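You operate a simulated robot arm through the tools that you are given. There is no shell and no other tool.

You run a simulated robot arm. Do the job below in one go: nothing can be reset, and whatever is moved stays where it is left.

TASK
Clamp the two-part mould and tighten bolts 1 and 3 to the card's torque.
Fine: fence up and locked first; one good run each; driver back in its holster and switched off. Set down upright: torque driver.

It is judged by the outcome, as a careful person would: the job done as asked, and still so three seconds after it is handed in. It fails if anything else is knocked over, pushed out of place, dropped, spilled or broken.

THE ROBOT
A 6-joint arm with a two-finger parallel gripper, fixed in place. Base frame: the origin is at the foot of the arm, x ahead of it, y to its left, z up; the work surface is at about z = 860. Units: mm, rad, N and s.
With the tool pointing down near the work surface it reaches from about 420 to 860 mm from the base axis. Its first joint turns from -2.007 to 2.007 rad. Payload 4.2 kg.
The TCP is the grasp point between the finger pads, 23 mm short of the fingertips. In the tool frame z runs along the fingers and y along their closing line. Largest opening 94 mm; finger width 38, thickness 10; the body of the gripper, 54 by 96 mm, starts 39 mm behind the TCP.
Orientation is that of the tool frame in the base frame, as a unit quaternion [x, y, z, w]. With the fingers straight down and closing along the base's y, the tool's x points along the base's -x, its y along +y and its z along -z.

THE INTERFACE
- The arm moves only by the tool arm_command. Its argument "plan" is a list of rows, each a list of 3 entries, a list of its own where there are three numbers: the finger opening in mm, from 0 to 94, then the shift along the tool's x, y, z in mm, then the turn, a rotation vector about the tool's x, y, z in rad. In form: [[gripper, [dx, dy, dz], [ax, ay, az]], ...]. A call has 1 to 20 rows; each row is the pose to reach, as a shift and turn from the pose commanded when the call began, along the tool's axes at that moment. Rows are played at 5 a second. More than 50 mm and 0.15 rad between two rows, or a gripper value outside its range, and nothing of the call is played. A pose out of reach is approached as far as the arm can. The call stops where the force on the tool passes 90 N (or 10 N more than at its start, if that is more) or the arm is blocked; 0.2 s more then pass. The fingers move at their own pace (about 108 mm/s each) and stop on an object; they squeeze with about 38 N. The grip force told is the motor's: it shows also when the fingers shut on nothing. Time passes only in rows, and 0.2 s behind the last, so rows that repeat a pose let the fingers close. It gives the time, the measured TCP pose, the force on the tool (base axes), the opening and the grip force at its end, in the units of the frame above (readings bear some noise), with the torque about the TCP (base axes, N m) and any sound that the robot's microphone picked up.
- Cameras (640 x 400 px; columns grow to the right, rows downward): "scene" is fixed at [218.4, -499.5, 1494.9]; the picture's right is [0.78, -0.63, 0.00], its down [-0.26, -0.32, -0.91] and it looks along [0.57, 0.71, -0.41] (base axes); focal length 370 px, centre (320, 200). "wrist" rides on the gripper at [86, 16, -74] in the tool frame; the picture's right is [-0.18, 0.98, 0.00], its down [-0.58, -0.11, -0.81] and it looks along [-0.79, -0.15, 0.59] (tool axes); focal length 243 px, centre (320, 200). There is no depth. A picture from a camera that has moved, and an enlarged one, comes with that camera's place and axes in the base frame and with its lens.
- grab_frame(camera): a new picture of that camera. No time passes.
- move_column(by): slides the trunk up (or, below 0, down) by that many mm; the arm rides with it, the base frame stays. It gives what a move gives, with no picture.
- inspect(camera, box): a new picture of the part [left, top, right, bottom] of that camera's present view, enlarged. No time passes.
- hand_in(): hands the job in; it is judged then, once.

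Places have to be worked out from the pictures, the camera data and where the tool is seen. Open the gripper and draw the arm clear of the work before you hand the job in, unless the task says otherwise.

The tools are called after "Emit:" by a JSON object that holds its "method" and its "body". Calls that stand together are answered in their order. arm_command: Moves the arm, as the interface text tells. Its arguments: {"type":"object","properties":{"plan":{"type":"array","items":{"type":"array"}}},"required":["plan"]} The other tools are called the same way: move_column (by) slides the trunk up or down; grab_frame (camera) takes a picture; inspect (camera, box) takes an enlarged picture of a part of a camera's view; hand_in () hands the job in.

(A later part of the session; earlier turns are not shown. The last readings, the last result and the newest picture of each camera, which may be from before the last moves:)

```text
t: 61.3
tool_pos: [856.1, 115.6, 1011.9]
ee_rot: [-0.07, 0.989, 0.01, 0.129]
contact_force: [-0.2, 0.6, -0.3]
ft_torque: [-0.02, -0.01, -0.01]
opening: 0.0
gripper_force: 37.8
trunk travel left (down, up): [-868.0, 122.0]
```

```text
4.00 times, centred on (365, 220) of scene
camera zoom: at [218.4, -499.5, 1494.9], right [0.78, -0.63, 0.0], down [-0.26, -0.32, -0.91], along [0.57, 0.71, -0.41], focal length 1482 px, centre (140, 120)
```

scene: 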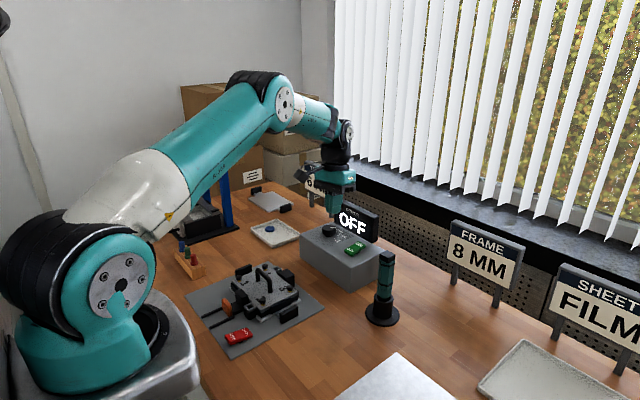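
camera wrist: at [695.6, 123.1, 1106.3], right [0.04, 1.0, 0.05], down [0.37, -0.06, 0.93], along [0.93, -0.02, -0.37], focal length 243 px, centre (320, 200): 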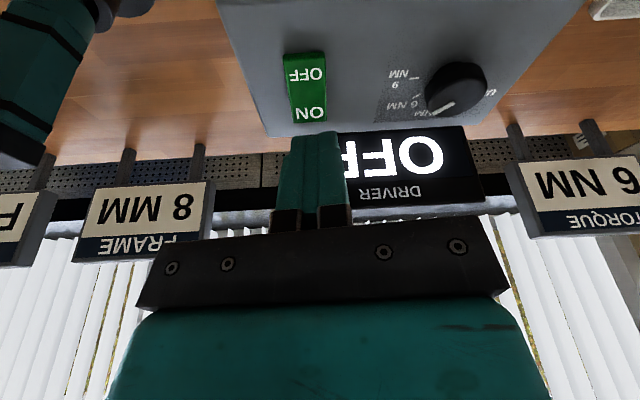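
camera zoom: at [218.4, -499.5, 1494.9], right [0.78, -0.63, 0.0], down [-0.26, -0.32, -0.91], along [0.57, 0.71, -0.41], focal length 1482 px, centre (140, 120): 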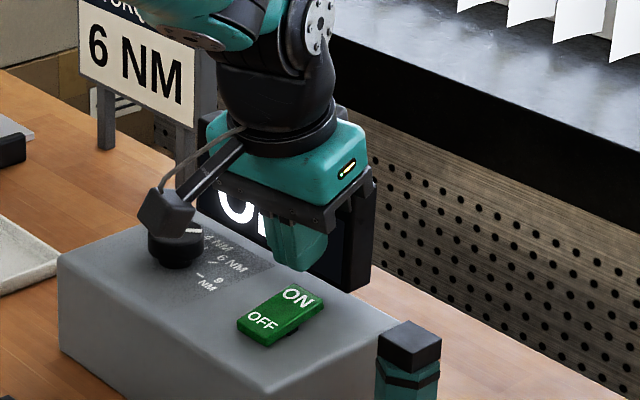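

The tip will land on ON. I descend vertically in small steps, stopping on force.

Emit:
{"method": "arm_command", "body": {"plan": [[0, [2.6, 0, 9.7], [0, 0, 0]], [0, [4.6, 0, 17.4], [0, 0, 0]], [0, [5.6, 0, 21.3], [0, 0, 0]], [0, [6.4, 0, 24.2], [0, 0, 0]], [0, [7.2, 0, 27], [0, 0, 0]]]}}

Emit:
{"method": "inspect", "body": {"camera": "scene", "box": [310, 170, 420, 270]}}

```text
t: 62.5
tool_pos: [858.3, 115.5, 986.8]
ee_rot: [-0.069, 0.989, 0.01, 0.133]
contact_force: [8.8, 1.7, 15.6]
ft_torque: [0.01, -0.01, -0.11]
opening: 0.0
gripper_force: 38.1
trunk travel left (down, up): [-868.0, 122.0]
```

```text
4.00 times, centred on (365, 220) of scene
camera zoom: at [218.4, -499.5, 1494.9], right [0.78, -0.63, 0.0], down [-0.26, -0.32, -0.91], along [0.57, 0.71, -0.41], focal length 1482 px, centre (140, 120)
```

zoom: 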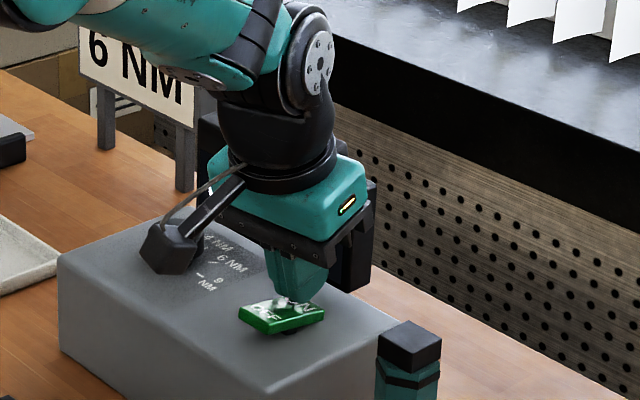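

Contact made and the rocker is tipping; I press a few millimetres more.

Emit:
{"method": "arm_command", "body": {"plan": [[0, [0.5, 0, 1.9], [0, 0, 0]], [0, [1, 0, 3.9], [0, 0, 0]], [0, [1.3, 0, 5], [0, 0, 0]]]}}

Emit:
{"method": "inspect", "body": {"camera": "scene", "box": [310, 170, 420, 270]}}

```text
t: 63.3
tool_pos: [858.3, 115.3, 986.6]
ee_rot: [-0.069, 0.988, 0.012, 0.136]
contact_force: [-7.2, -6.7, 55.2]
ft_torque: [-0.16, 0.85, 0.2]
opening: 0.0
gripper_force: 38.1
trunk travel left (down, up): [-868.0, 122.0]
```

```text
4.00 times, centred on (365, 220) of scene
camera zoom: at [218.4, -499.5, 1494.9], right [0.78, -0.63, 0.0], down [-0.26, -0.32, -0.91], along [0.57, 0.71, -0.41], focal length 1482 px, centre (140, 120)
```

zoom: 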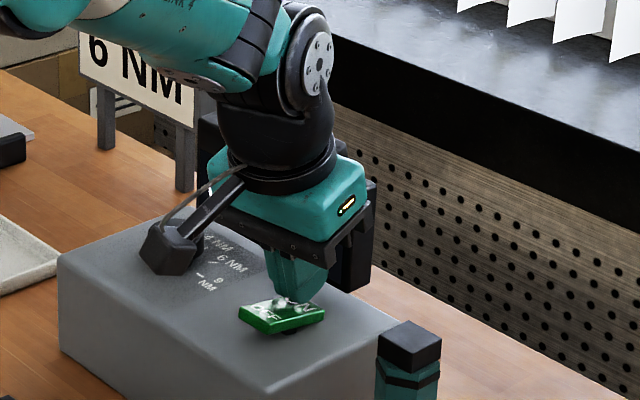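

Force rose to 55 N with no more travel, so the rocker is down. I lift straight up and back, then read the display.

Emit:
{"method": "arm_command", "body": {"plan": [[0, [-4, 0, -15], [0, 0, 0]], [0, [-5, 2, -32], [0, 0, 0]], [0, [20, 5, -60], [0, 0, 0]], [0, [60, 8, -75], [0, 0, 0]], [0, [100, 10, -85], [0, 0, 0]], [0, [100, 10, -85], [0, 0, 0]]]}}

Emit:
{"method": "inspect", "body": {"camera": "scene", "box": [300, 180, 430, 340]}}

Emit:
{"method": "grab_frame", "body": {"camera": "wrist"}}

```text
t: 64.7
tool_pos: [737.2, 106.5, 1030.4]
ee_rot: [-0.069, 0.989, 0.01, 0.129]
contact_force: [0.4, 0.0, -0.6]
ft_torque: [0.01, 0.0, -0.04]
opening: 0.0
gripper_force: 37.9
trunk travel left (down, up): [-868.0, 122.0]
```

```text
2.50 times, centred on (365, 260) of scene
camera zoom: at [218.4, -499.5, 1494.9], right [0.78, -0.63, 0.0], down [-0.26, -0.32, -0.91], along [0.57, 0.71, -0.41], focal length 926 px, centre (208, 50)
```

zoom: 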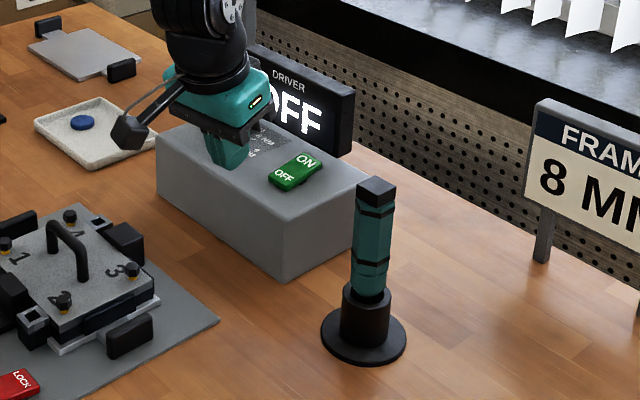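

```text
taken
camera wrist: at [634.7, 107.5, 1080.6], right [0.04, 1.0, 0.05], down [0.37, -0.06, 0.93], along [0.93, -0.02, -0.37], focal length 243 px, centre (320, 200)
```

wrist: 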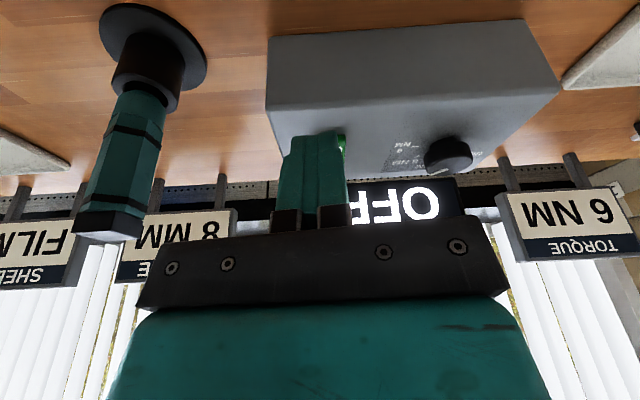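

Emit:
{"method": "inspect", "body": {"camera": "scene", "box": [335, 215, 405, 265]}}

```text
8.00 times, centred on (370, 240) of scene
camera zoom: at [218.4, -499.5, 1494.9], right [0.78, -0.63, 0.0], down [-0.26, -0.32, -0.91], along [0.57, 0.71, -0.41], focal length 2963 px, centre (-80, -120)
```

zoom: 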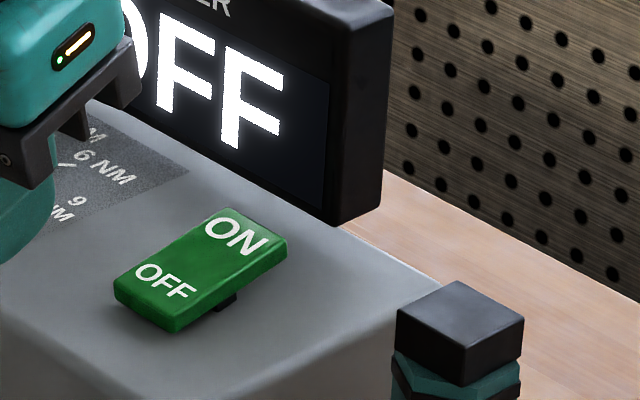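

The rocker sprang back to OFF and the display still reads OFF. My tilted tip likely pressed too near the pivot, so I return a few millimetres further out and check the display during the press.

Emit:
{"method": "arm_command", "body": {"plan": [[0, [-40, -2.5, 10.6], [0, 0, 0]], [0, [-80, -5.1, 21.3], [0, 0, 0]], [0, [-97, -7, 36], [0, 0, 0]], [0, [-113.9, -8.8, 50.9], [0, 0, 0]], [0, [-113.9, -8.8, 50.9], [0, 0, 0]]]}}

Emit:
{"method": "inspect", "body": {"camera": "wrist", "box": [220, 20, 420, 220]}}

```text
t: 65.9
tool_pos: [862.7, 115.2, 1016.5]
ee_rot: [-0.07, 0.989, 0.01, 0.128]
contact_force: [0.2, -0.3, 0.0]
ft_torque: [0.0, -0.02, 0.03]
opening: 0.0
gripper_force: 38.2
trunk travel left (down, up): [-868.0, 122.0]
```

```text
2.00 times, centred on (320, 120) of wrist
camera zoom: at [758.8, 117.4, 1065.6], right [0.04, 1.0, 0.05], down [0.37, -0.06, 0.93], along [0.93, -0.02, -0.37], focal length 485 px, centre (320, 360)
```

zoom: 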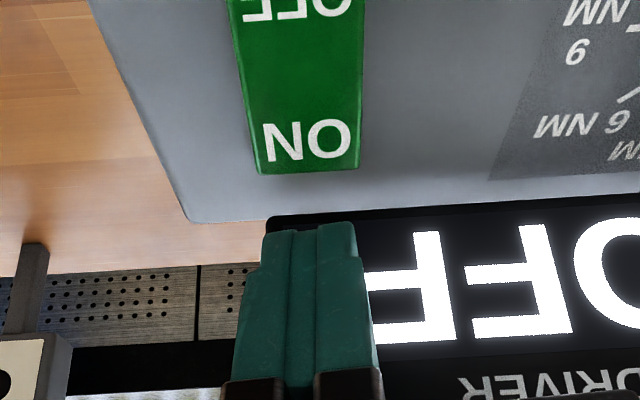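

Emit:
{"method": "arm_command", "body": {"plan": [[0, [2.6, 0, 9.7], [0, 0, 0]], [0, [5.1, 0, 19.3], [0, 0, 0]], [0, [6.4, 0, 24.1], [0, 0, 0]], [0, [7.2, 0, 27], [0, 0, 0]], [0, [7.7, 0, 29], [0, 0, 0]]]}}

Emit:
{"method": "inspect", "body": {"camera": "wrist", "box": [220, 20, 420, 220]}}

Emit:
{"method": "inspect", "body": {"camera": "scene", "box": [335, 215, 405, 265]}}

```text
t: 67.1
tool_pos: [863.3, 117.1, 986.6]
ee_rot: [-0.07, 0.989, 0.009, 0.131]
contact_force: [1.9, 0.6, 7.4]
ft_torque: [0.03, 0.02, 0.0]
opening: 0.1
gripper_force: 38.0
trunk travel left (down, up): [-868.0, 122.0]
```

```text
2.00 times, centred on (320, 120) of wrist
camera zoom: at [759.4, 118.4, 1035.7], right [0.04, 1.0, 0.05], down [0.36, -0.06, 0.93], along [0.93, -0.02, -0.37], focal length 485 px, centre (320, 360)
```

zoom: 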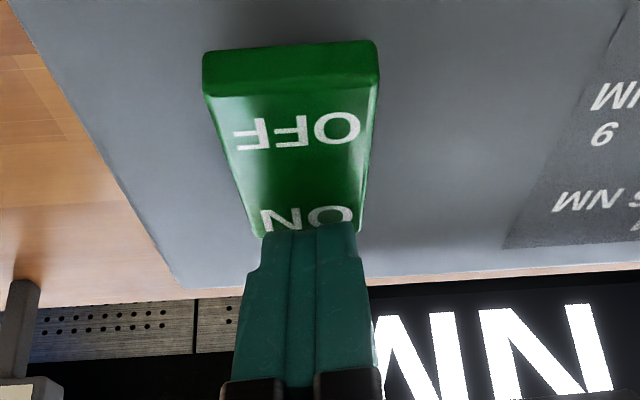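

```text
8.00 times, centred on (370, 240) of scene
camera zoom: at [218.4, -499.5, 1494.9], right [0.78, -0.63, 0.0], down [-0.26, -0.32, -0.91], along [0.57, 0.71, -0.41], focal length 2963 px, centre (-80, -120)
```

zoom: 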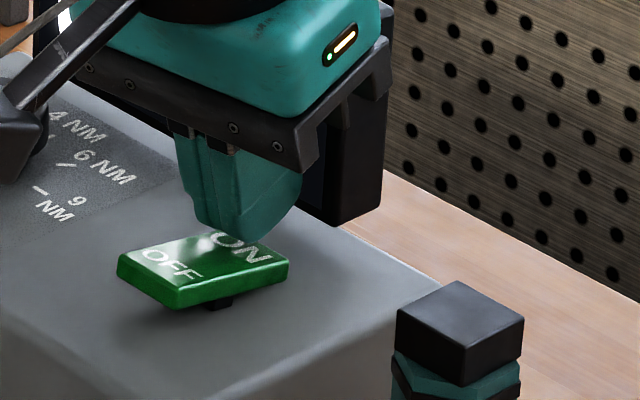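

The display now shows "…NM", so the driver is on while pressed. I press further so the rocker snaps fully over.

Emit:
{"method": "arm_command", "body": {"plan": [[0, [0.5, 0, 2], [0, 0, 0]], [0, [1, 0, 4], [0, 0, 0]], [0, [1.5, 0, 6], [0, 0, 0]], [0, [1.5, 0, 6], [0, 0, 0]]]}}

Emit:
{"method": "inspect", "body": {"camera": "wrist", "box": [220, 20, 420, 220]}}

Emit:
{"method": "inspect", "body": {"camera": "scene", "box": [335, 215, 405, 265]}}

```text
t: 68.1
tool_pos: [862.4, 117.5, 985.7]
ee_rot: [-0.07, 0.988, 0.011, 0.135]
contact_force: [-3.7, -7.2, 50.3]
ft_torque: [-0.22, 0.77, 0.28]
opening: 0.1
gripper_force: 37.8
trunk travel left (down, up): [-868.0, 122.0]
```

```text
2.00 times, centred on (320, 120) of wrist
camera zoom: at [758.8, 118.3, 1034.7], right [0.04, 1.0, 0.05], down [0.36, -0.06, 0.93], along [0.93, -0.02, -0.36], focal length 485 px, centre (320, 360)
```

zoom: 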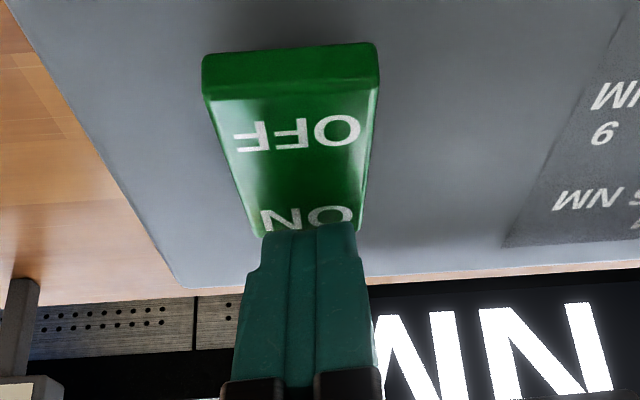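

```text
8.00 times, centred on (370, 240) of scene
camera zoom: at [218.4, -499.5, 1494.9], right [0.78, -0.63, 0.0], down [-0.26, -0.32, -0.91], along [0.57, 0.71, -0.41], focal length 2963 px, centre (-80, -120)
```

zoom: 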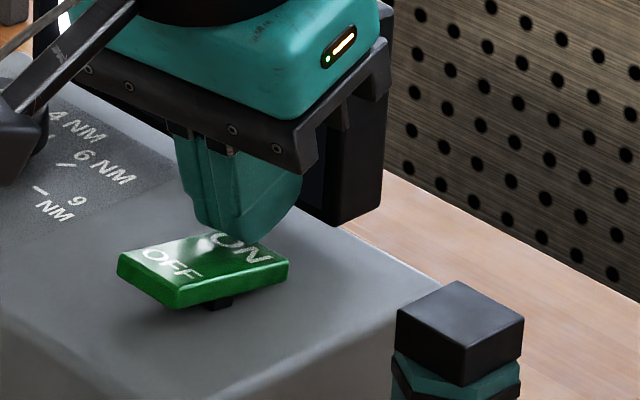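

Fully down at 50 N. I lift slowly and purely vertically, checking whether it stays on.

Emit:
{"method": "arm_command", "body": {"plan": [[0, [-0.8, 0, -3], [0, 0, 0]], [0, [-1.5, 0, -6], [0, 0, 0]], [0, [-2.3, 0, -9], [0, 0, 0]], [0, [-3.2, 0, -12], [0, 0, 0]]]}}

Emit:
{"method": "inspect", "body": {"camera": "wrist", "box": [220, 20, 420, 220]}}

Emit:
{"method": "inspect", "body": {"camera": "scene", "box": [335, 215, 405, 265]}}

```text
t: 69.1
tool_pos: [858.2, 117.4, 985.9]
ee_rot: [-0.072, 0.989, 0.009, 0.126]
contact_force: [0.6, 0.0, -0.1]
ft_torque: [-0.03, -0.04, 0.01]
opening: 0.1
gripper_force: 38.1
trunk travel left (down, up): [-868.0, 122.0]
```

```text
2.00 times, centred on (320, 120) of wrist
camera zoom: at [755.9, 118.6, 1037.5], right [0.04, 1.0, 0.05], down [0.38, -0.06, 0.93], along [0.93, -0.02, -0.38], focal length 485 px, centre (320, 360)
```

zoom: 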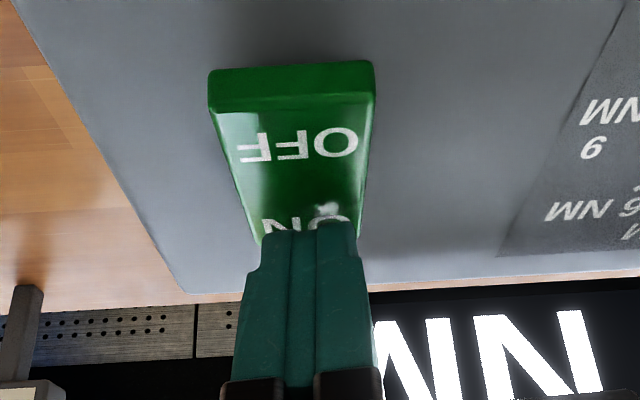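

```text
8.00 times, centred on (370, 240) of scene
camera zoom: at [218.4, -499.5, 1494.9], right [0.78, -0.63, 0.0], down [-0.26, -0.32, -0.91], along [0.57, 0.71, -0.41], focal length 2963 px, centre (-80, -120)
```

zoom: 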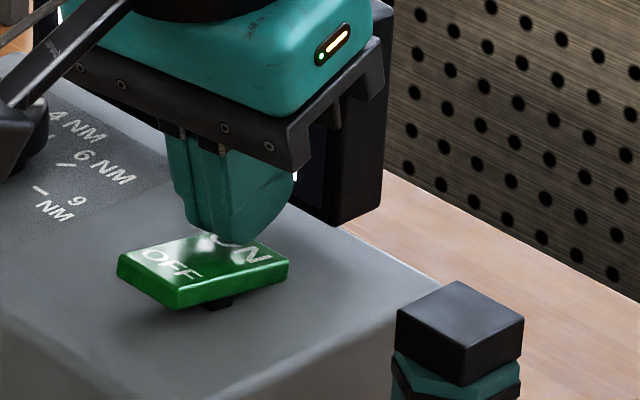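

The driver stays on for now, but the tip has drifted inward; I lift with a slight outward bias so it can't drag over the raised OFF side.

Emit:
{"method": "arm_command", "body": {"plan": [[0, [-3, 0, -5], [0, 0, 0]], [0, [-6, 0, -10], [0, 0, 0]], [0, [-7.5, 0, -17], [0, 0, 0]], [0, [-9, 0, -26], [0, 0, 0]]]}}

Emit:
{"method": "inspect", "body": {"camera": "wrist", "box": [220, 20, 420, 220]}}

Emit:
{"method": "inspect", "body": {"camera": "scene", "box": [335, 215, 405, 265]}}

```text
t: 70.1
tool_pos: [863.1, 115.9, 1017.3]
ee_rot: [-0.07, 0.989, 0.01, 0.129]
contact_force: [-0.5, -0.7, -0.3]
ft_torque: [-0.03, 0.02, 0.0]
opening: 0.0
gripper_force: 37.5
trunk travel left (down, up): [-868.0, 122.0]
```

```text
2.00 times, centred on (320, 120) of wrist
camera zoom: at [759.3, 118.0, 1067.5], right [0.04, 1.0, 0.05], down [0.37, -0.06, 0.93], along [0.93, -0.02, -0.37], focal length 485 px, centre (320, 360)
```

zoom: 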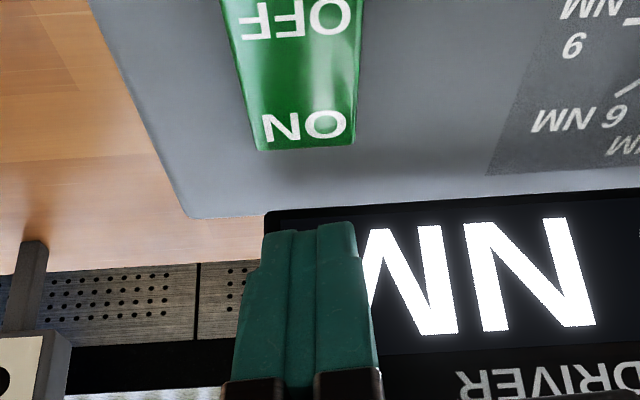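

```text
8.00 times, centred on (370, 240) of scene
camera zoom: at [218.4, -499.5, 1494.9], right [0.78, -0.63, 0.0], down [-0.26, -0.32, -0.91], along [0.57, 0.71, -0.41], focal length 2963 px, centre (-80, -120)
```

zoom: 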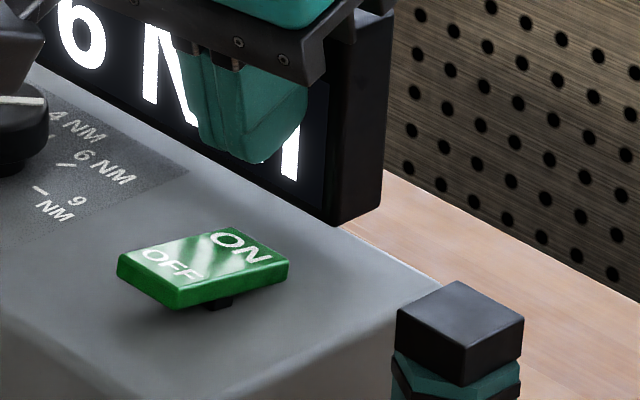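

The display reads 6 NM and the rocker stays ON. Now I retreat inward and up, straighten the tool, and look at the driver in its holster.

Emit:
{"method": "arm_command", "body": {"plan": [[0, [42, 1.3, -16], [0, 0, 0]], [0, [82, -7, -42], [0, 0, 0]], [0, [112, -26, -75], [0.0067, 0.0863, 0.0469]], [0, [132, -51, -110], [0.0134, 0.1727, 0.0937]], [0, [144, -78, -144], [0.0201, 0.259, 0.1406]], [0, [145.6, -102.8, -176.4], [0.0201, 0.259, 0.1406]], [0, [145.6, -102.8, -176.4], [0.0201, 0.259, 0.1406]]]}}

Emit:
{"method": "grab_frame", "body": {"camera": "wrist"}}

Emit:
{"method": "grab_frame", "body": {"camera": "scene"}}

```text
t: 71.7
tool_pos: [693.8, -12.9, 1148.4]
ee_rot: [0.001, 1.0, -0.001, -0.001]
contact_force: [0.0, 0.5, -0.6]
ft_torque: [0.01, 0.01, 0.02]
opening: 0.0
gripper_force: 38.5
trunk travel left (down, up): [-868.0, 122.0]
```

```text
taken
camera wrist: at [607.7, 3.7, 1224.5], right [0.18, 0.98, 0.0], down [0.58, -0.11, 0.81], along [0.79, -0.15, -0.59], focal length 243 px, centre (320, 200)
```

wrist: 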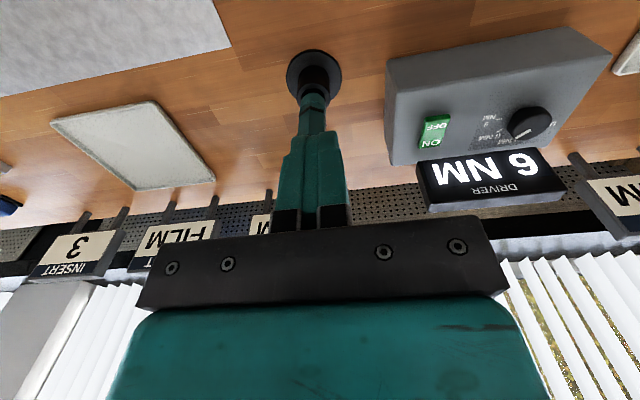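

```text
taken
```

scene: 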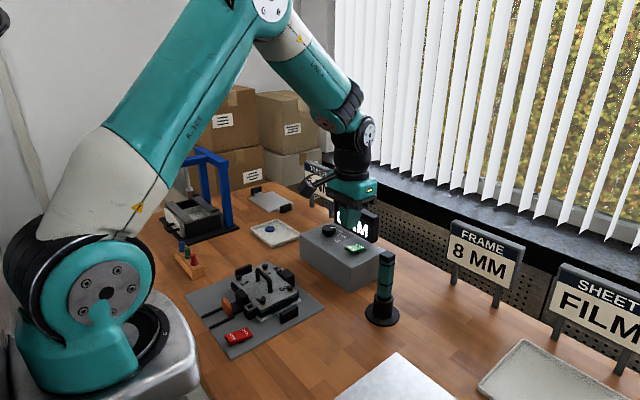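

Elbow is up and the display shows 6 NM. I open the gripper to see the driver between the fingers.

Emit:
{"method": "arm_command", "body": {"plan": [[60, [0, 0, 0], [0, 0, 0]], [94, [0, 0, 0], [0, 0, 0]], [94, [0, -15, 0], [0, 0, 0]], [94, [0, -15, 0], [0, 0, 0]]]}}

Emit:
{"method": "inspect", "body": {"camera": "wrist", "box": [240, 30, 420, 230]}}

Emit:
{"method": "inspect", "body": {"camera": "scene", "box": [350, 240, 420, 335]}}

```text
t: 72.7
tool_pos: [694.8, -26.0, 1149.5]
ee_rot: [0.0, 1.0, 0.0, 0.0]
contact_force: [0.2, -0.5, 0.4]
ft_torque: [0.02, -0.01, -0.02]
opening: 93.8
gripper_force: 0.0
trunk travel left (down, up): [-868.0, 122.0]
```

```text
2.00 times, centred on (330, 130) of wrist
camera zoom: at [608.4, -9.9, 1224.4], right [0.18, 0.98, 0.0], down [0.58, -0.11, 0.81], along [0.79, -0.15, -0.59], focal length 485 px, centre (300, 340)
```

zoom: 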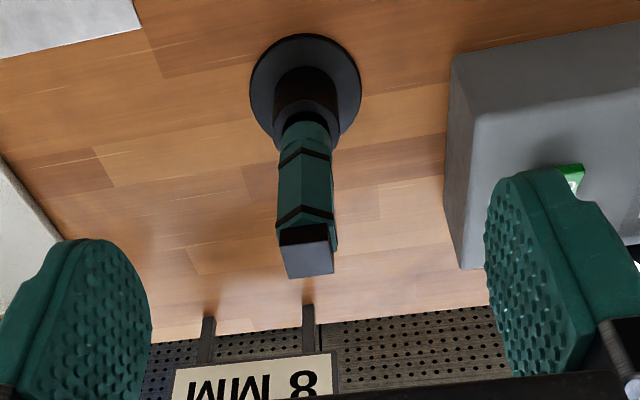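

```text
4.21 times, centred on (385, 288) of scene
camera zoom: at [218.4, -499.5, 1494.9], right [0.78, -0.63, 0.0], down [-0.26, -0.32, -0.91], along [0.57, 0.71, -0.41], focal length 1560 px, centre (46, -168)
```

zoom: 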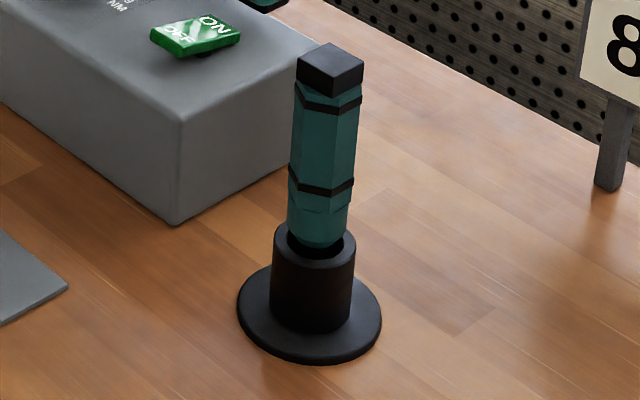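

The driver's axis is at about (789, −38), top z≈1034; its square cap (≈24 mm) is aligned with the base axes, so the standard finger orientation fits. I move above it.

Emit:
{"method": "arm_command", "body": {"plan": [[94, [-35, -4, 0], [0, 0, 0]], [94, [-70, -8, 10], [0, 0, 0]], [94, [-94, -12, 40], [0, 0, 0]], [94, [-94, -12, 60], [0, 0, 0]], [94, [-94, -12, 60], [0, 0, 0]]]}}

Emit:
{"method": "inspect", "body": {"camera": "wrist", "box": [200, 0, 440, 230]}}

Emit:
{"method": "inspect", "body": {"camera": "scene", "box": [330, 190, 450, 335]}}

```text
t: 73.9
tool_pos: [788.8, -39.6, 1091.2]
ee_rot: [0.0, 1.0, 0.0, 0.0]
contact_force: [-0.5, -0.4, 0.1]
ft_torque: [0.02, -0.01, -0.02]
opening: 94.3
gripper_force: 0.0
trunk travel left (down, up): [-868.0, 122.0]
```

```text
1.74 times, centred on (320, 115) of wrist
camera zoom: at [702.6, -23.8, 1165.7], right [0.18, 0.98, 0.0], down [0.58, -0.11, 0.81], along [0.79, -0.15, -0.59], focal length 422 px, centre (320, 348)
```

zoom: 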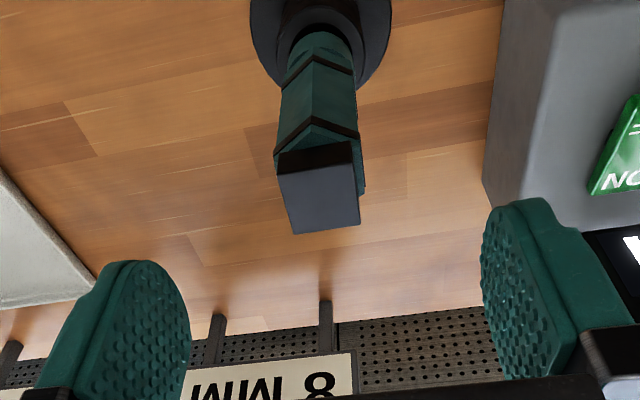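

```text
2.76 times, centred on (390, 262) of scene
camera zoom: at [218.4, -499.5, 1494.9], right [0.78, -0.63, 0.0], down [-0.26, -0.32, -0.91], along [0.57, 0.71, -0.41], focal length 1022 px, centre (127, 28)
```

zoom: 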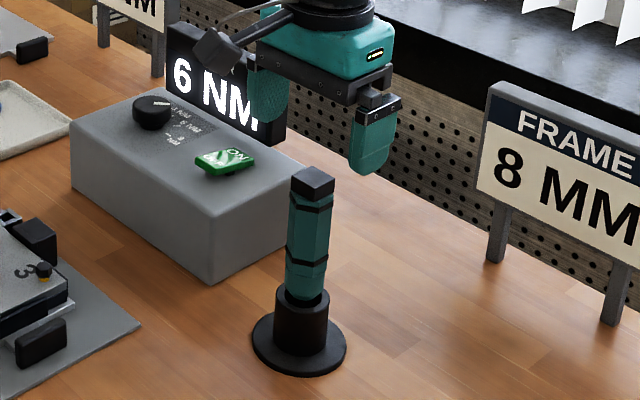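

Aligned within a couple of millimetres. I descend around the handle to TCP z≈1003.

Emit:
{"method": "arm_command", "body": {"plan": [[94, [-1, 0, 30], [0, 0, 0]], [94, [-1, 0, 60], [0, 0, 0]], [94, [-1, 0, 88], [0, 0, 0]], [94, [-1, 0, 88], [0, 0, 0]]]}}

Emit:
{"method": "inspect", "body": {"camera": "wrist", "box": [200, 0, 440, 230]}}

Emit:
{"method": "inspect", "body": {"camera": "scene", "box": [330, 190, 450, 335]}}

```text
t: 74.9
tool_pos: [789.5, -39.2, 1001.4]
ee_rot: [0.001, 1.0, 0.0, 0.0]
contact_force: [-0.4, 0.2, -0.1]
ft_torque: [0.02, -0.01, -0.01]
opening: 93.8
gripper_force: 0.1
trunk travel left (down, up): [-868.0, 122.0]
```

```text
1.74 times, centred on (320, 115) of wrist
camera zoom: at [702.7, -22.6, 1076.9], right [0.18, 0.98, 0.0], down [0.58, -0.11, 0.81], along [0.79, -0.15, -0.59], focal length 422 px, centre (320, 348)
```

zoom: 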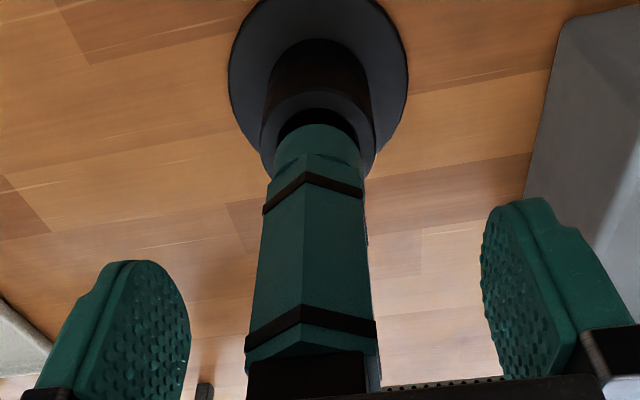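

```text
2.76 times, centred on (390, 262) of scene
camera zoom: at [218.4, -499.5, 1494.9], right [0.78, -0.63, 0.0], down [-0.26, -0.32, -0.91], along [0.57, 0.71, -0.41], focal length 1022 px, centre (127, 28)
```

zoom: 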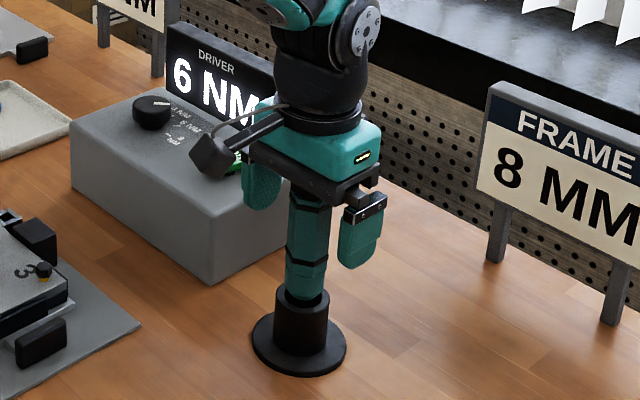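

The handle is hexagonal with flats facing ±y, ideal for the pads. I close the grip.

Emit:
{"method": "arm_command", "body": {"plan": [[60, [0, 0, 0], [0, 0, 0]], [36, [0, 0, 0], [0, 0, 0]], [15, [0, 0, 0], [0, 0, 0]], [15, [0, 0, 0], [0, 0, 0]], [15, [0, 0, 0], [0, 0, 0]]]}}

Emit:
{"method": "inspect", "body": {"camera": "scene", "box": [330, 190, 450, 335]}}

```text
t: 76.1
tool_pos: [787.5, -39.6, 1002.7]
ee_rot: [0.0, 1.0, 0.0, 0.001]
contact_force: [-0.1, -1.7, -0.5]
ft_torque: [-0.08, 0.0, 0.0]
opening: 33.7
gripper_force: 37.9
trunk travel left (down, up): [-868.0, 122.0]
```

```text
2.76 times, centred on (390, 262) of scene
camera zoom: at [218.4, -499.5, 1494.9], right [0.78, -0.63, 0.0], down [-0.26, -0.32, -0.91], along [0.57, 0.71, -0.41], focal length 1022 px, centre (127, 28)
```

zoom: 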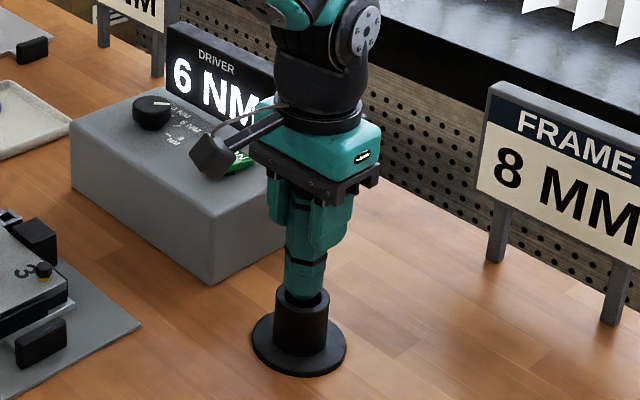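

Gripped at 33.7 mm with almost no side load. Noting this pose (788.5, −39.4, 1002) for the return, I lift straight up slowly.

Emit:
{"method": "arm_command", "body": {"plan": [[15, [0, 0, -8], [0, 0, 0]], [15, [0, 0, -20], [0, 0, 0]], [15, [0, 0, -35], [0, 0, 0]], [15, [0, 0, -50], [0, 0, 0]]]}}

Emit:
{"method": "inspect", "body": {"camera": "scene", "box": [330, 170, 450, 335]}}

```text
t: 77.1
tool_pos: [789.1, -39.3, 1051.8]
ee_rot: [0.0, 1.0, 0.0, -0.001]
contact_force: [-1.0, 0.2, -4.1]
ft_torque: [0.01, 0.03, 0.0]
opening: 33.6
gripper_force: 38.1
trunk travel left (down, up): [-868.0, 122.0]
```

```text
2.42 times, centred on (390, 252) of scene
camera zoom: at [218.4, -499.5, 1494.9], right [0.78, -0.63, 0.0], down [-0.26, -0.32, -0.91], along [0.57, 0.71, -0.41], focal length 898 px, centre (150, 73)
```

zoom: 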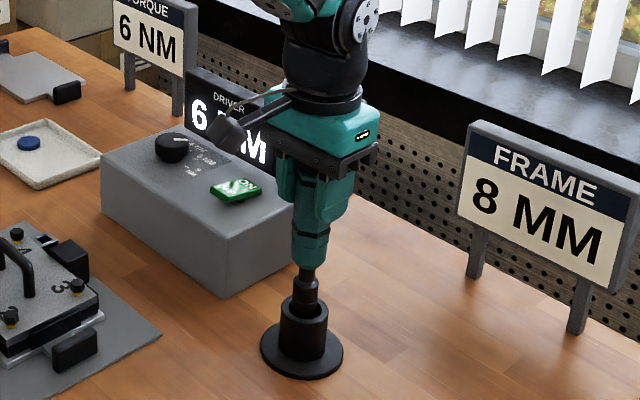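

Emit:
{"method": "arm_command", "body": {"plan": [[15, [0, 0, -25], [0, 0, 0]], [15, [0, 0, -50], [0, 0, 0]], [15, [0, 0, -75], [0, 0, 0]], [15, [0, 0, -75], [0, 0, 0]]]}}

Emit:
{"method": "inspect", "body": {"camera": "scene", "box": [330, 150, 450, 335]}}

Emit:
{"method": "inspect", "body": {"camera": "scene", "box": [350, 220, 420, 330]}}

```text
t: 78.1
tool_pos: [788.0, -37.1, 1125.3]
ee_rot: [0.0, 1.0, -0.001, 0.0]
contact_force: [-0.5, 0.0, -3.8]
ft_torque: [0.04, -0.01, -0.03]
opening: 33.5
gripper_force: 38.1
trunk travel left (down, up): [-868.0, 122.0]
```

```text
2.16 times, centred on (390, 242) of scene
camera zoom: at [218.4, -499.5, 1494.9], right [0.78, -0.63, 0.0], down [-0.26, -0.32, -0.91], along [0.57, 0.71, -0.41], focal length 801 px, centre (169, 108)
```

zoom: 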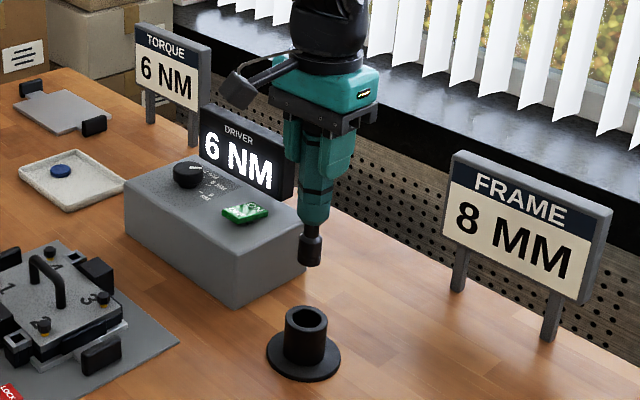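

```text
3.64 times, centred on (385, 275) of scene
camera zoom: at [218.4, -499.5, 1494.9], right [0.78, -0.63, 0.0], down [-0.26, -0.32, -0.91], along [0.57, 0.71, -0.41], focal length 1347 px, centre (84, -73)
```

zoom: 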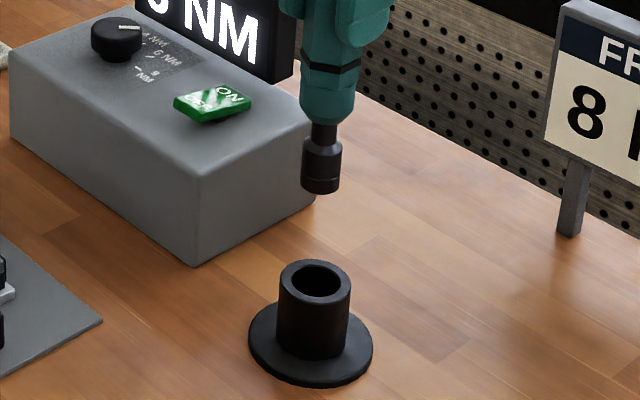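

The driver is out; its socket hangs about 138 mm below the TCP. I carry it upright at z≈1126 to above bolt 1 near (559, 261).

Emit:
{"method": "arm_command", "body": {"plan": [[15, [20, 22, 0], [0, 0, 0]], [15, [39, 46, 0], [0, 0, 0]], [15, [58, 71, 0], [0, 0, 0]], [15, [77, 96, 0], [0, 0, 0]], [15, [96, 121, 0], [0, 0, 0]], [15, [115, 146, 0], [0, 0, 0]], [15, [134, 171, 0], [0, 0, 0]], [15, [153, 196, 0], [0, 0, 0]], [15, [172, 222, 0], [0, 0, 0]], [15, [191, 248, 0], [0, 0, 0]], [15, [210, 274, 0], [0, 0, 0]], [15, [229, 299, 0], [0, 0, 0]], [15, [229, 299, 0], [0, 0, 0]]]}}

Emit:
{"method": "grab_frame", "body": {"camera": "wrist"}}

Emit:
{"method": "inspect", "body": {"camera": "scene", "box": [180, 130, 330, 340]}}

```text
t: 80.9
tool_pos: [557.9, 263.3, 1126.4]
ee_rot: [0.0, 1.0, -0.001, 0.0]
contact_force: [0.0, 0.4, -4.1]
ft_torque: [-0.06, 0.0, 0.03]
opening: 33.6
gripper_force: 38.1
trunk travel left (down, up): [-868.0, 122.0]
```

```text
taken
camera wrist: at [472.1, 279.4, 1201.3], right [0.18, 0.98, 0.0], down [0.58, -0.11, 0.81], along [0.79, -0.15, -0.59], focal length 243 px, centre (320, 200)
```

wrist: 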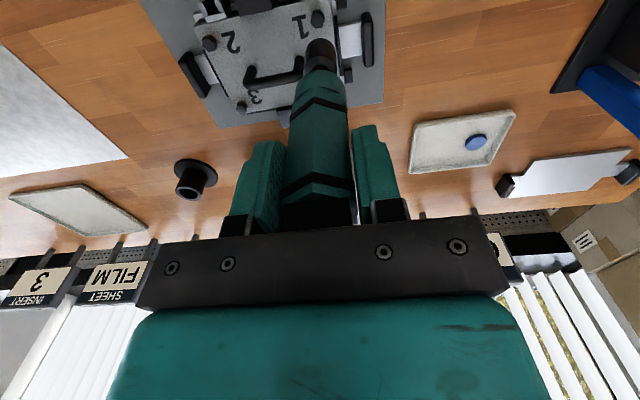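

```text
1.90 times, centred on (255, 235) of scene
camera zoom: at [218.4, -499.5, 1494.9], right [0.78, -0.63, 0.0], down [-0.26, -0.32, -0.91], along [0.57, 0.71, -0.41], focal length 706 px, centre (444, 133)
```

zoom: 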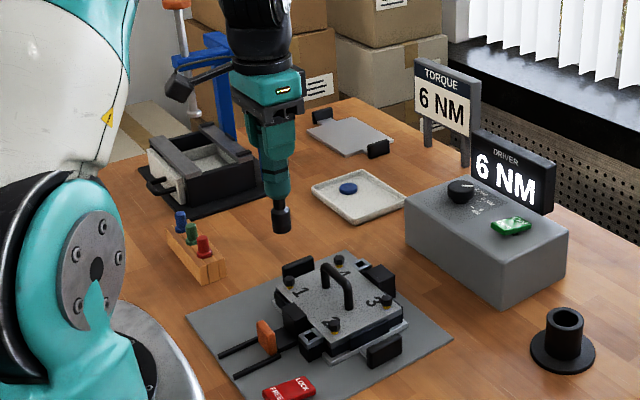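

Emit:
{"method": "inspect", "body": {"camera": "wrist", "box": [260, 0, 380, 80]}}

Emit:
{"method": "inspect", "body": {"camera": "scene", "box": [215, 220, 305, 310]}}

```text
5.00 times, centred on (320, 40) of wrist
camera zoom: at [472.1, 279.4, 1201.3], right [0.18, 0.98, 0.0], down [0.58, -0.11, 0.81], along [0.79, -0.15, -0.59], focal length 1213 px, centre (320, 1000)
```

zoom: 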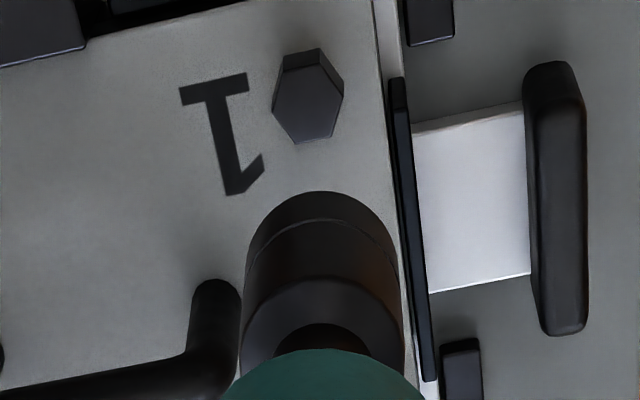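

```text
4.44 times, centred on (260, 265) of scene
camera zoom: at [218.4, -499.5, 1494.9], right [0.78, -0.63, 0.0], down [-0.26, -0.32, -0.91], along [0.57, 0.71, -0.41], focal length 1646 px, centre (587, -89)
```

zoom: 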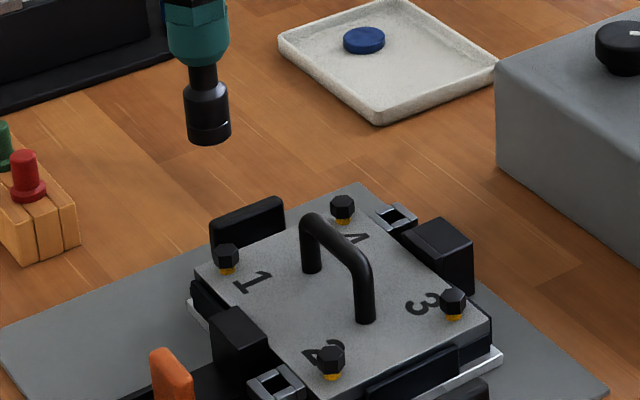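

Bolt 1's head is at about (559.3, 261, z≈915), so I shift ≈3 mm and lower to leave the socket about 10 mm above it.

Emit:
{"method": "arm_command", "body": {"plan": [[15, [-1.4, -3.1, 20], [0, 0, 0]], [15, [-1.4, -3.1, 42], [0, 0, 0]], [15, [-1.4, -3.1, 60], [0, 0, 0]], [15, [-1.4, -3.1, 60], [0, 0, 0]]]}}

Emit:
{"method": "inspect", "body": {"camera": "wrist", "box": [260, 0, 380, 80]}}

Emit:
{"method": "inspect", "body": {"camera": "scene", "box": [215, 240, 285, 300]}}

```text
t: 81.9
tool_pos: [561.8, 262.1, 1068.0]
ee_rot: [0.0, 1.0, 0.0, 0.0]
contact_force: [0.2, 0.9, -3.6]
ft_torque: [0.02, 0.02, 0.0]
opening: 33.5
gripper_force: 38.6
trunk travel left (down, up): [-868.0, 122.0]
```

```text
5.00 times, centred on (320, 40) of wrist
camera zoom: at [475.0, 277.2, 1142.8], right [0.18, 0.98, 0.0], down [0.58, -0.11, 0.81], along [0.79, -0.15, -0.59], focal length 1213 px, centre (320, 1000)
```

zoom: 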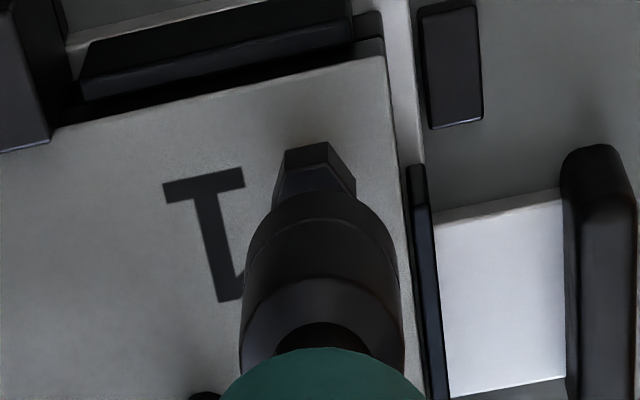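

```text
6.67 times, centred on (250, 270) of scene
camera zoom: at [218.4, -499.5, 1494.9], right [0.78, -0.63, 0.0], down [-0.26, -0.32, -0.91], along [0.57, 0.71, -0.41], focal length 2469 px, centre (787, -267)
```

zoom: 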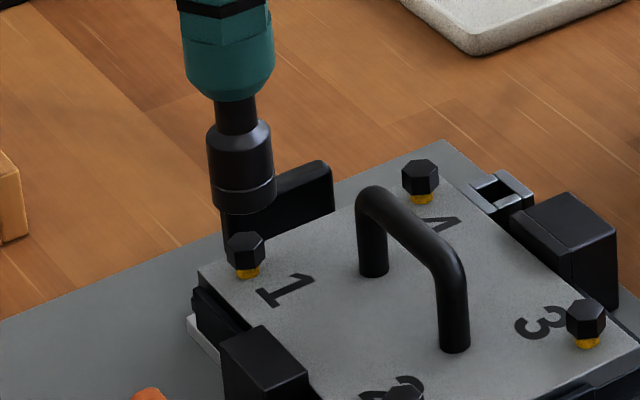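

The socket is within about 1.5 mm of the bolt. I correct (−1.0, −1.3) and lower further in small steps.

Emit:
{"method": "arm_command", "body": {"plan": [[15, [1.0, -1.3, 0], [0, 0, 0]], [15, [1.0, -1.3, 6], [0, 0, 0]], [15, [1.0, -1.3, 11], [0, 0, 0]], [15, [1.0, -1.3, 11], [0, 0, 0]]]}}

Emit:
{"method": "inspect", "body": {"camera": "wrist", "box": [260, 0, 380, 80]}}

Emit:
{"method": "inspect", "body": {"camera": "scene", "box": [225, 245, 275, 295]}}

```text
t: 82.9
tool_pos: [560.0, 258.9, 1057.7]
ee_rot: [0.0, 1.0, -0.001, 0.001]
contact_force: [0.4, 0.0, -4.7]
ft_torque: [0.0, 0.0, -0.01]
opening: 33.3
gripper_force: 38.5
trunk travel left (down, up): [-868.0, 122.0]
```

```text
5.00 times, centred on (320, 40) of wrist
camera zoom: at [473.5, 273.7, 1132.1], right [0.18, 0.98, 0.0], down [0.58, -0.11, 0.81], along [0.79, -0.15, -0.59], focal length 1213 px, centre (320, 1000)
```

zoom: 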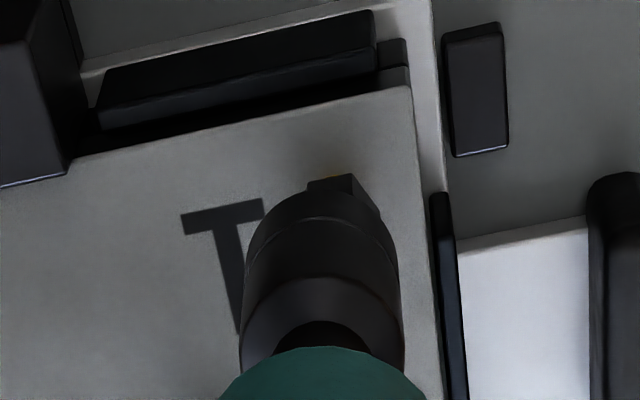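

```text
8.00 times, centred on (250, 270) of scene
camera zoom: at [218.4, -499.5, 1494.9], right [0.78, -0.63, 0.0], down [-0.26, -0.32, -0.91], along [0.57, 0.71, -0.41], focal length 2963 px, centre (880, -360)
```

zoom: 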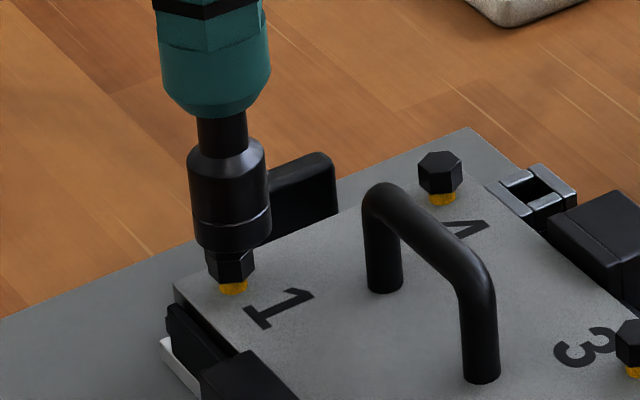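

Now the socket is about 3 mm short in y (the previous reading had lagged). I correct by (+0.9, +2.9), let it settle, and look again.

Emit:
{"method": "arm_command", "body": {"plan": [[15, [-0.9, 2.9, -1], [0, 0, 0]], [15, [-0.9, 2.9, -1], [0, 0, 0]], [15, [-0.9, 2.9, -1], [0, 0, 0]], [15, [-0.9, 2.9, -1], [0, 0, 0]]]}}

Emit:
{"method": "inspect", "body": {"camera": "wrist", "box": [290, 10, 350, 60]}}

Emit:
{"method": "inspect", "body": {"camera": "scene", "box": [235, 255, 265, 285]}}

```text
t: 83.9
tool_pos: [560.4, 259.6, 1058.8]
ee_rot: [0.001, 1.0, -0.001, 0.0]
contact_force: [-0.4, 0.5, -4.3]
ft_torque: [0.0, 0.03, -0.02]
opening: 33.6
gripper_force: 38.3
trunk travel left (down, up): [-868.0, 122.0]
```

```text
8.00 times, centred on (320, 35) of wrist
camera zoom: at [475.0, 275.6, 1133.2], right [0.18, 0.98, 0.0], down [0.58, -0.11, 0.81], along [0.79, -0.15, -0.59], focal length 1941 px, centre (320, 1520)
```

zoom: 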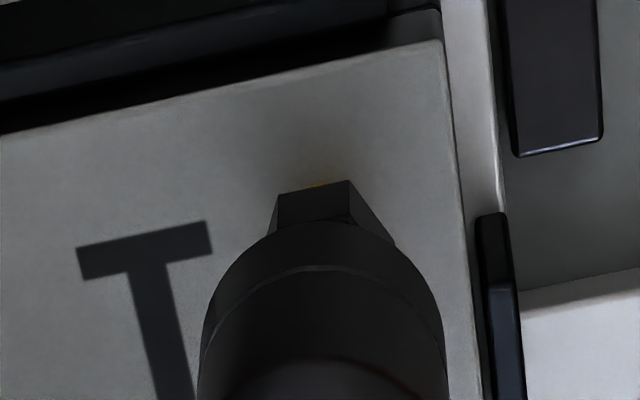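

```text
13.33 times, centred on (250, 270) of scene
camera zoom: at [218.4, -499.5, 1494.9], right [0.78, -0.63, 0.0], down [-0.26, -0.32, -0.91], along [0.57, 0.71, -0.41], focal length 4938 px, centre (1253, -733)
```

zoom: 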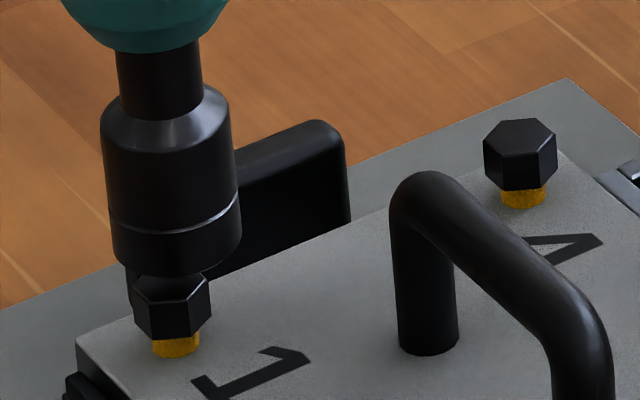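

Remaining offset is about (−1.4, +0.9). I apply it, settle, and check once more.

Emit:
{"method": "arm_command", "body": {"plan": [[15, [1.4, 0.9, 0], [0, 0, 0]], [15, [1.4, 0.9, 0], [0, 0, 0]], [15, [1.4, 0.9, 0], [0, 0, 0]], [15, [1.4, 0.9, 0], [0, 0, 0]]]}}

Emit:
{"method": "inspect", "body": {"camera": "wrist", "box": [290, 10, 350, 60]}}

Emit:
{"method": "inspect", "body": {"camera": "scene", "box": [235, 255, 265, 285]}}

```text
t: 84.9
tool_pos: [559.2, 260.4, 1057.4]
ee_rot: [0.0, 1.0, -0.001, 0.0]
contact_force: [0.8, 0.5, -3.1]
ft_torque: [0.0, 0.0, -0.02]
opening: 33.7
gripper_force: 38.0
trunk travel left (down, up): [-868.0, 122.0]
```

```text
8.00 times, centred on (320, 35) of wrist
camera zoom: at [474.4, 277.0, 1132.5], right [0.18, 0.98, 0.0], down [0.58, -0.11, 0.81], along [0.79, -0.15, -0.59], focal length 1941 px, centre (320, 1520)
```

zoom: 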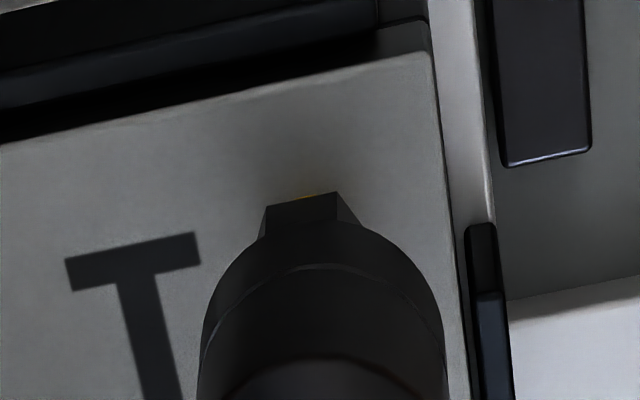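

```text
13.33 times, centred on (250, 270) of scene
camera zoom: at [218.4, -499.5, 1494.9], right [0.78, -0.63, 0.0], down [-0.26, -0.32, -0.91], along [0.57, 0.71, -0.41], focal length 4938 px, centre (1253, -733)
```

zoom: 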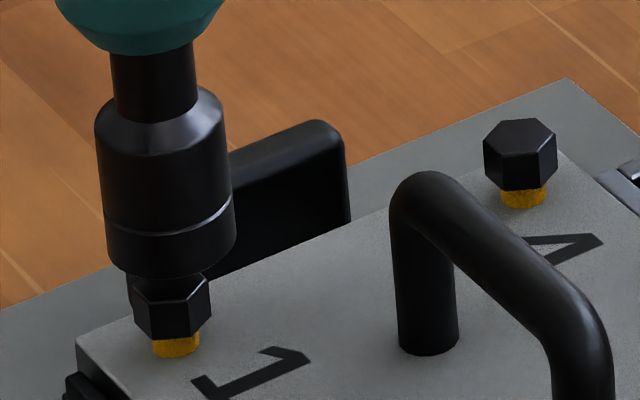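

Both views now agree within about half a millimetre. I lower in 2 mm steps onto the bolt head, watching force and sound.

Emit:
{"method": "arm_command", "body": {"plan": [[15, [0.3, -0.2, 2], [0, 0, 0]], [15, [0.3, -0.2, 4], [0, 0, 0]], [15, [0.3, -0.2, 6], [0, 0, 0]], [15, [0.3, -0.2, 8], [0, 0, 0]]]}}

Emit:
{"method": "inspect", "body": {"camera": "scene", "box": [235, 255, 265, 285]}}

```text
t: 85.9
tool_pos: [560.4, 260.4, 1049.6]
ee_rot: [0.0, 1.0, 0.0, 0.0]
contact_force: [-1.0, -0.3, -4.5]
ft_torque: [0.01, 0.03, 0.04]
opening: 33.5
gripper_force: 37.9
trunk travel left (down, up): [-868.0, 122.0]
```

```text
13.33 times, centred on (250, 270) of scene
camera zoom: at [218.4, -499.5, 1494.9], right [0.78, -0.63, 0.0], down [-0.26, -0.32, -0.91], along [0.57, 0.71, -0.41], focal length 4938 px, centre (1253, -733)
```

zoom: 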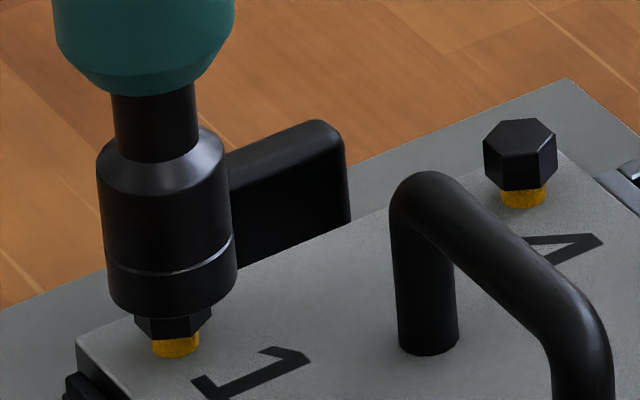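

The socket slides over the head without contact. I continue down gently.

Emit:
{"method": "arm_command", "body": {"plan": [[15, [0, 0, 1.5], [0, 0, 0]], [15, [0, 0, 3], [0, 0, 0]], [15, [0, 0, 4.5], [0, 0, 0]], [15, [0, 0, 6], [0, 0, 0]]]}}

Emit:
{"method": "inspect", "body": {"camera": "scene", "box": [235, 255, 265, 285]}}

```text
t: 86.9
tool_pos: [559.5, 260.1, 1043.4]
ee_rot: [0.0, 1.0, 0.0, 0.0]
contact_force: [-0.9, -0.4, -4.2]
ft_torque: [0.0, 0.06, -0.01]
opening: 33.5
gripper_force: 37.9
trunk travel left (down, up): [-868.0, 122.0]
```

```text
13.33 times, centred on (250, 270) of scene
camera zoom: at [218.4, -499.5, 1494.9], right [0.78, -0.63, 0.0], down [-0.26, -0.32, -0.91], along [0.57, 0.71, -0.41], focal length 4938 px, centre (1253, -733)
```

zoom: 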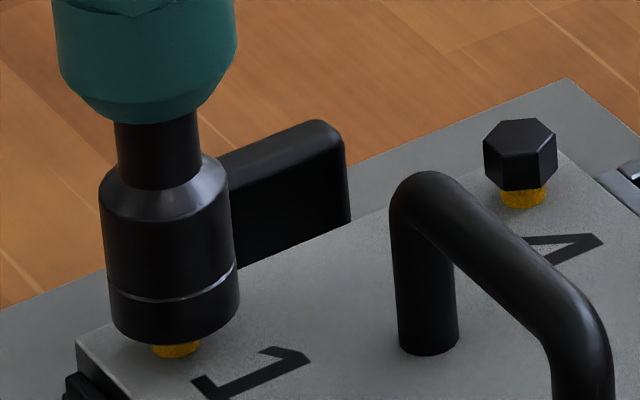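

The head is fully inside the socket. Next 1 mm steps to make contact and start the run.

Emit:
{"method": "arm_command", "body": {"plan": [[15, [0, 0, 1], [0, 0, 0]], [15, [0, 0, 2], [0, 0, 0]], [15, [0, 0, 3], [0, 0, 0]]]}}

Emit:
{"method": "inspect", "body": {"camera": "scene", "box": [235, 255, 265, 285]}}

```text
t: 87.7
tool_pos: [560.0, 259.8, 1041.6]
ee_rot: [0.0, 1.0, 0.0, 0.0]
contact_force: [1.0, 0.0, -4.4]
ft_torque: [0.01, 0.05, 0.01]
opening: 33.6
gripper_force: 38.0
trunk travel left (down, up): [-868.0, 122.0]
```

```text
13.33 times, centred on (250, 270) of scene
camera zoom: at [218.4, -499.5, 1494.9], right [0.78, -0.63, 0.0], down [-0.26, -0.32, -0.91], along [0.57, 0.71, -0.41], focal length 4938 px, centre (1253, -733)
```

zoom: 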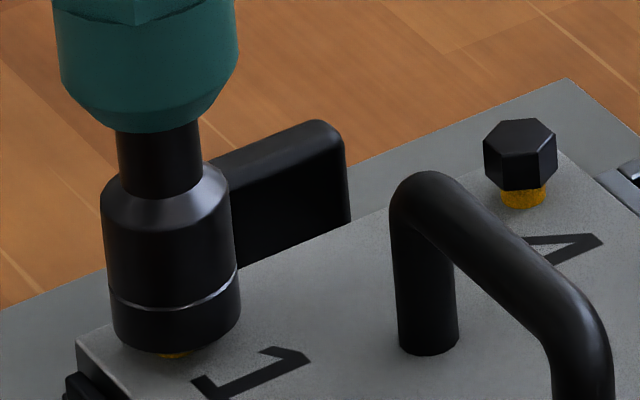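

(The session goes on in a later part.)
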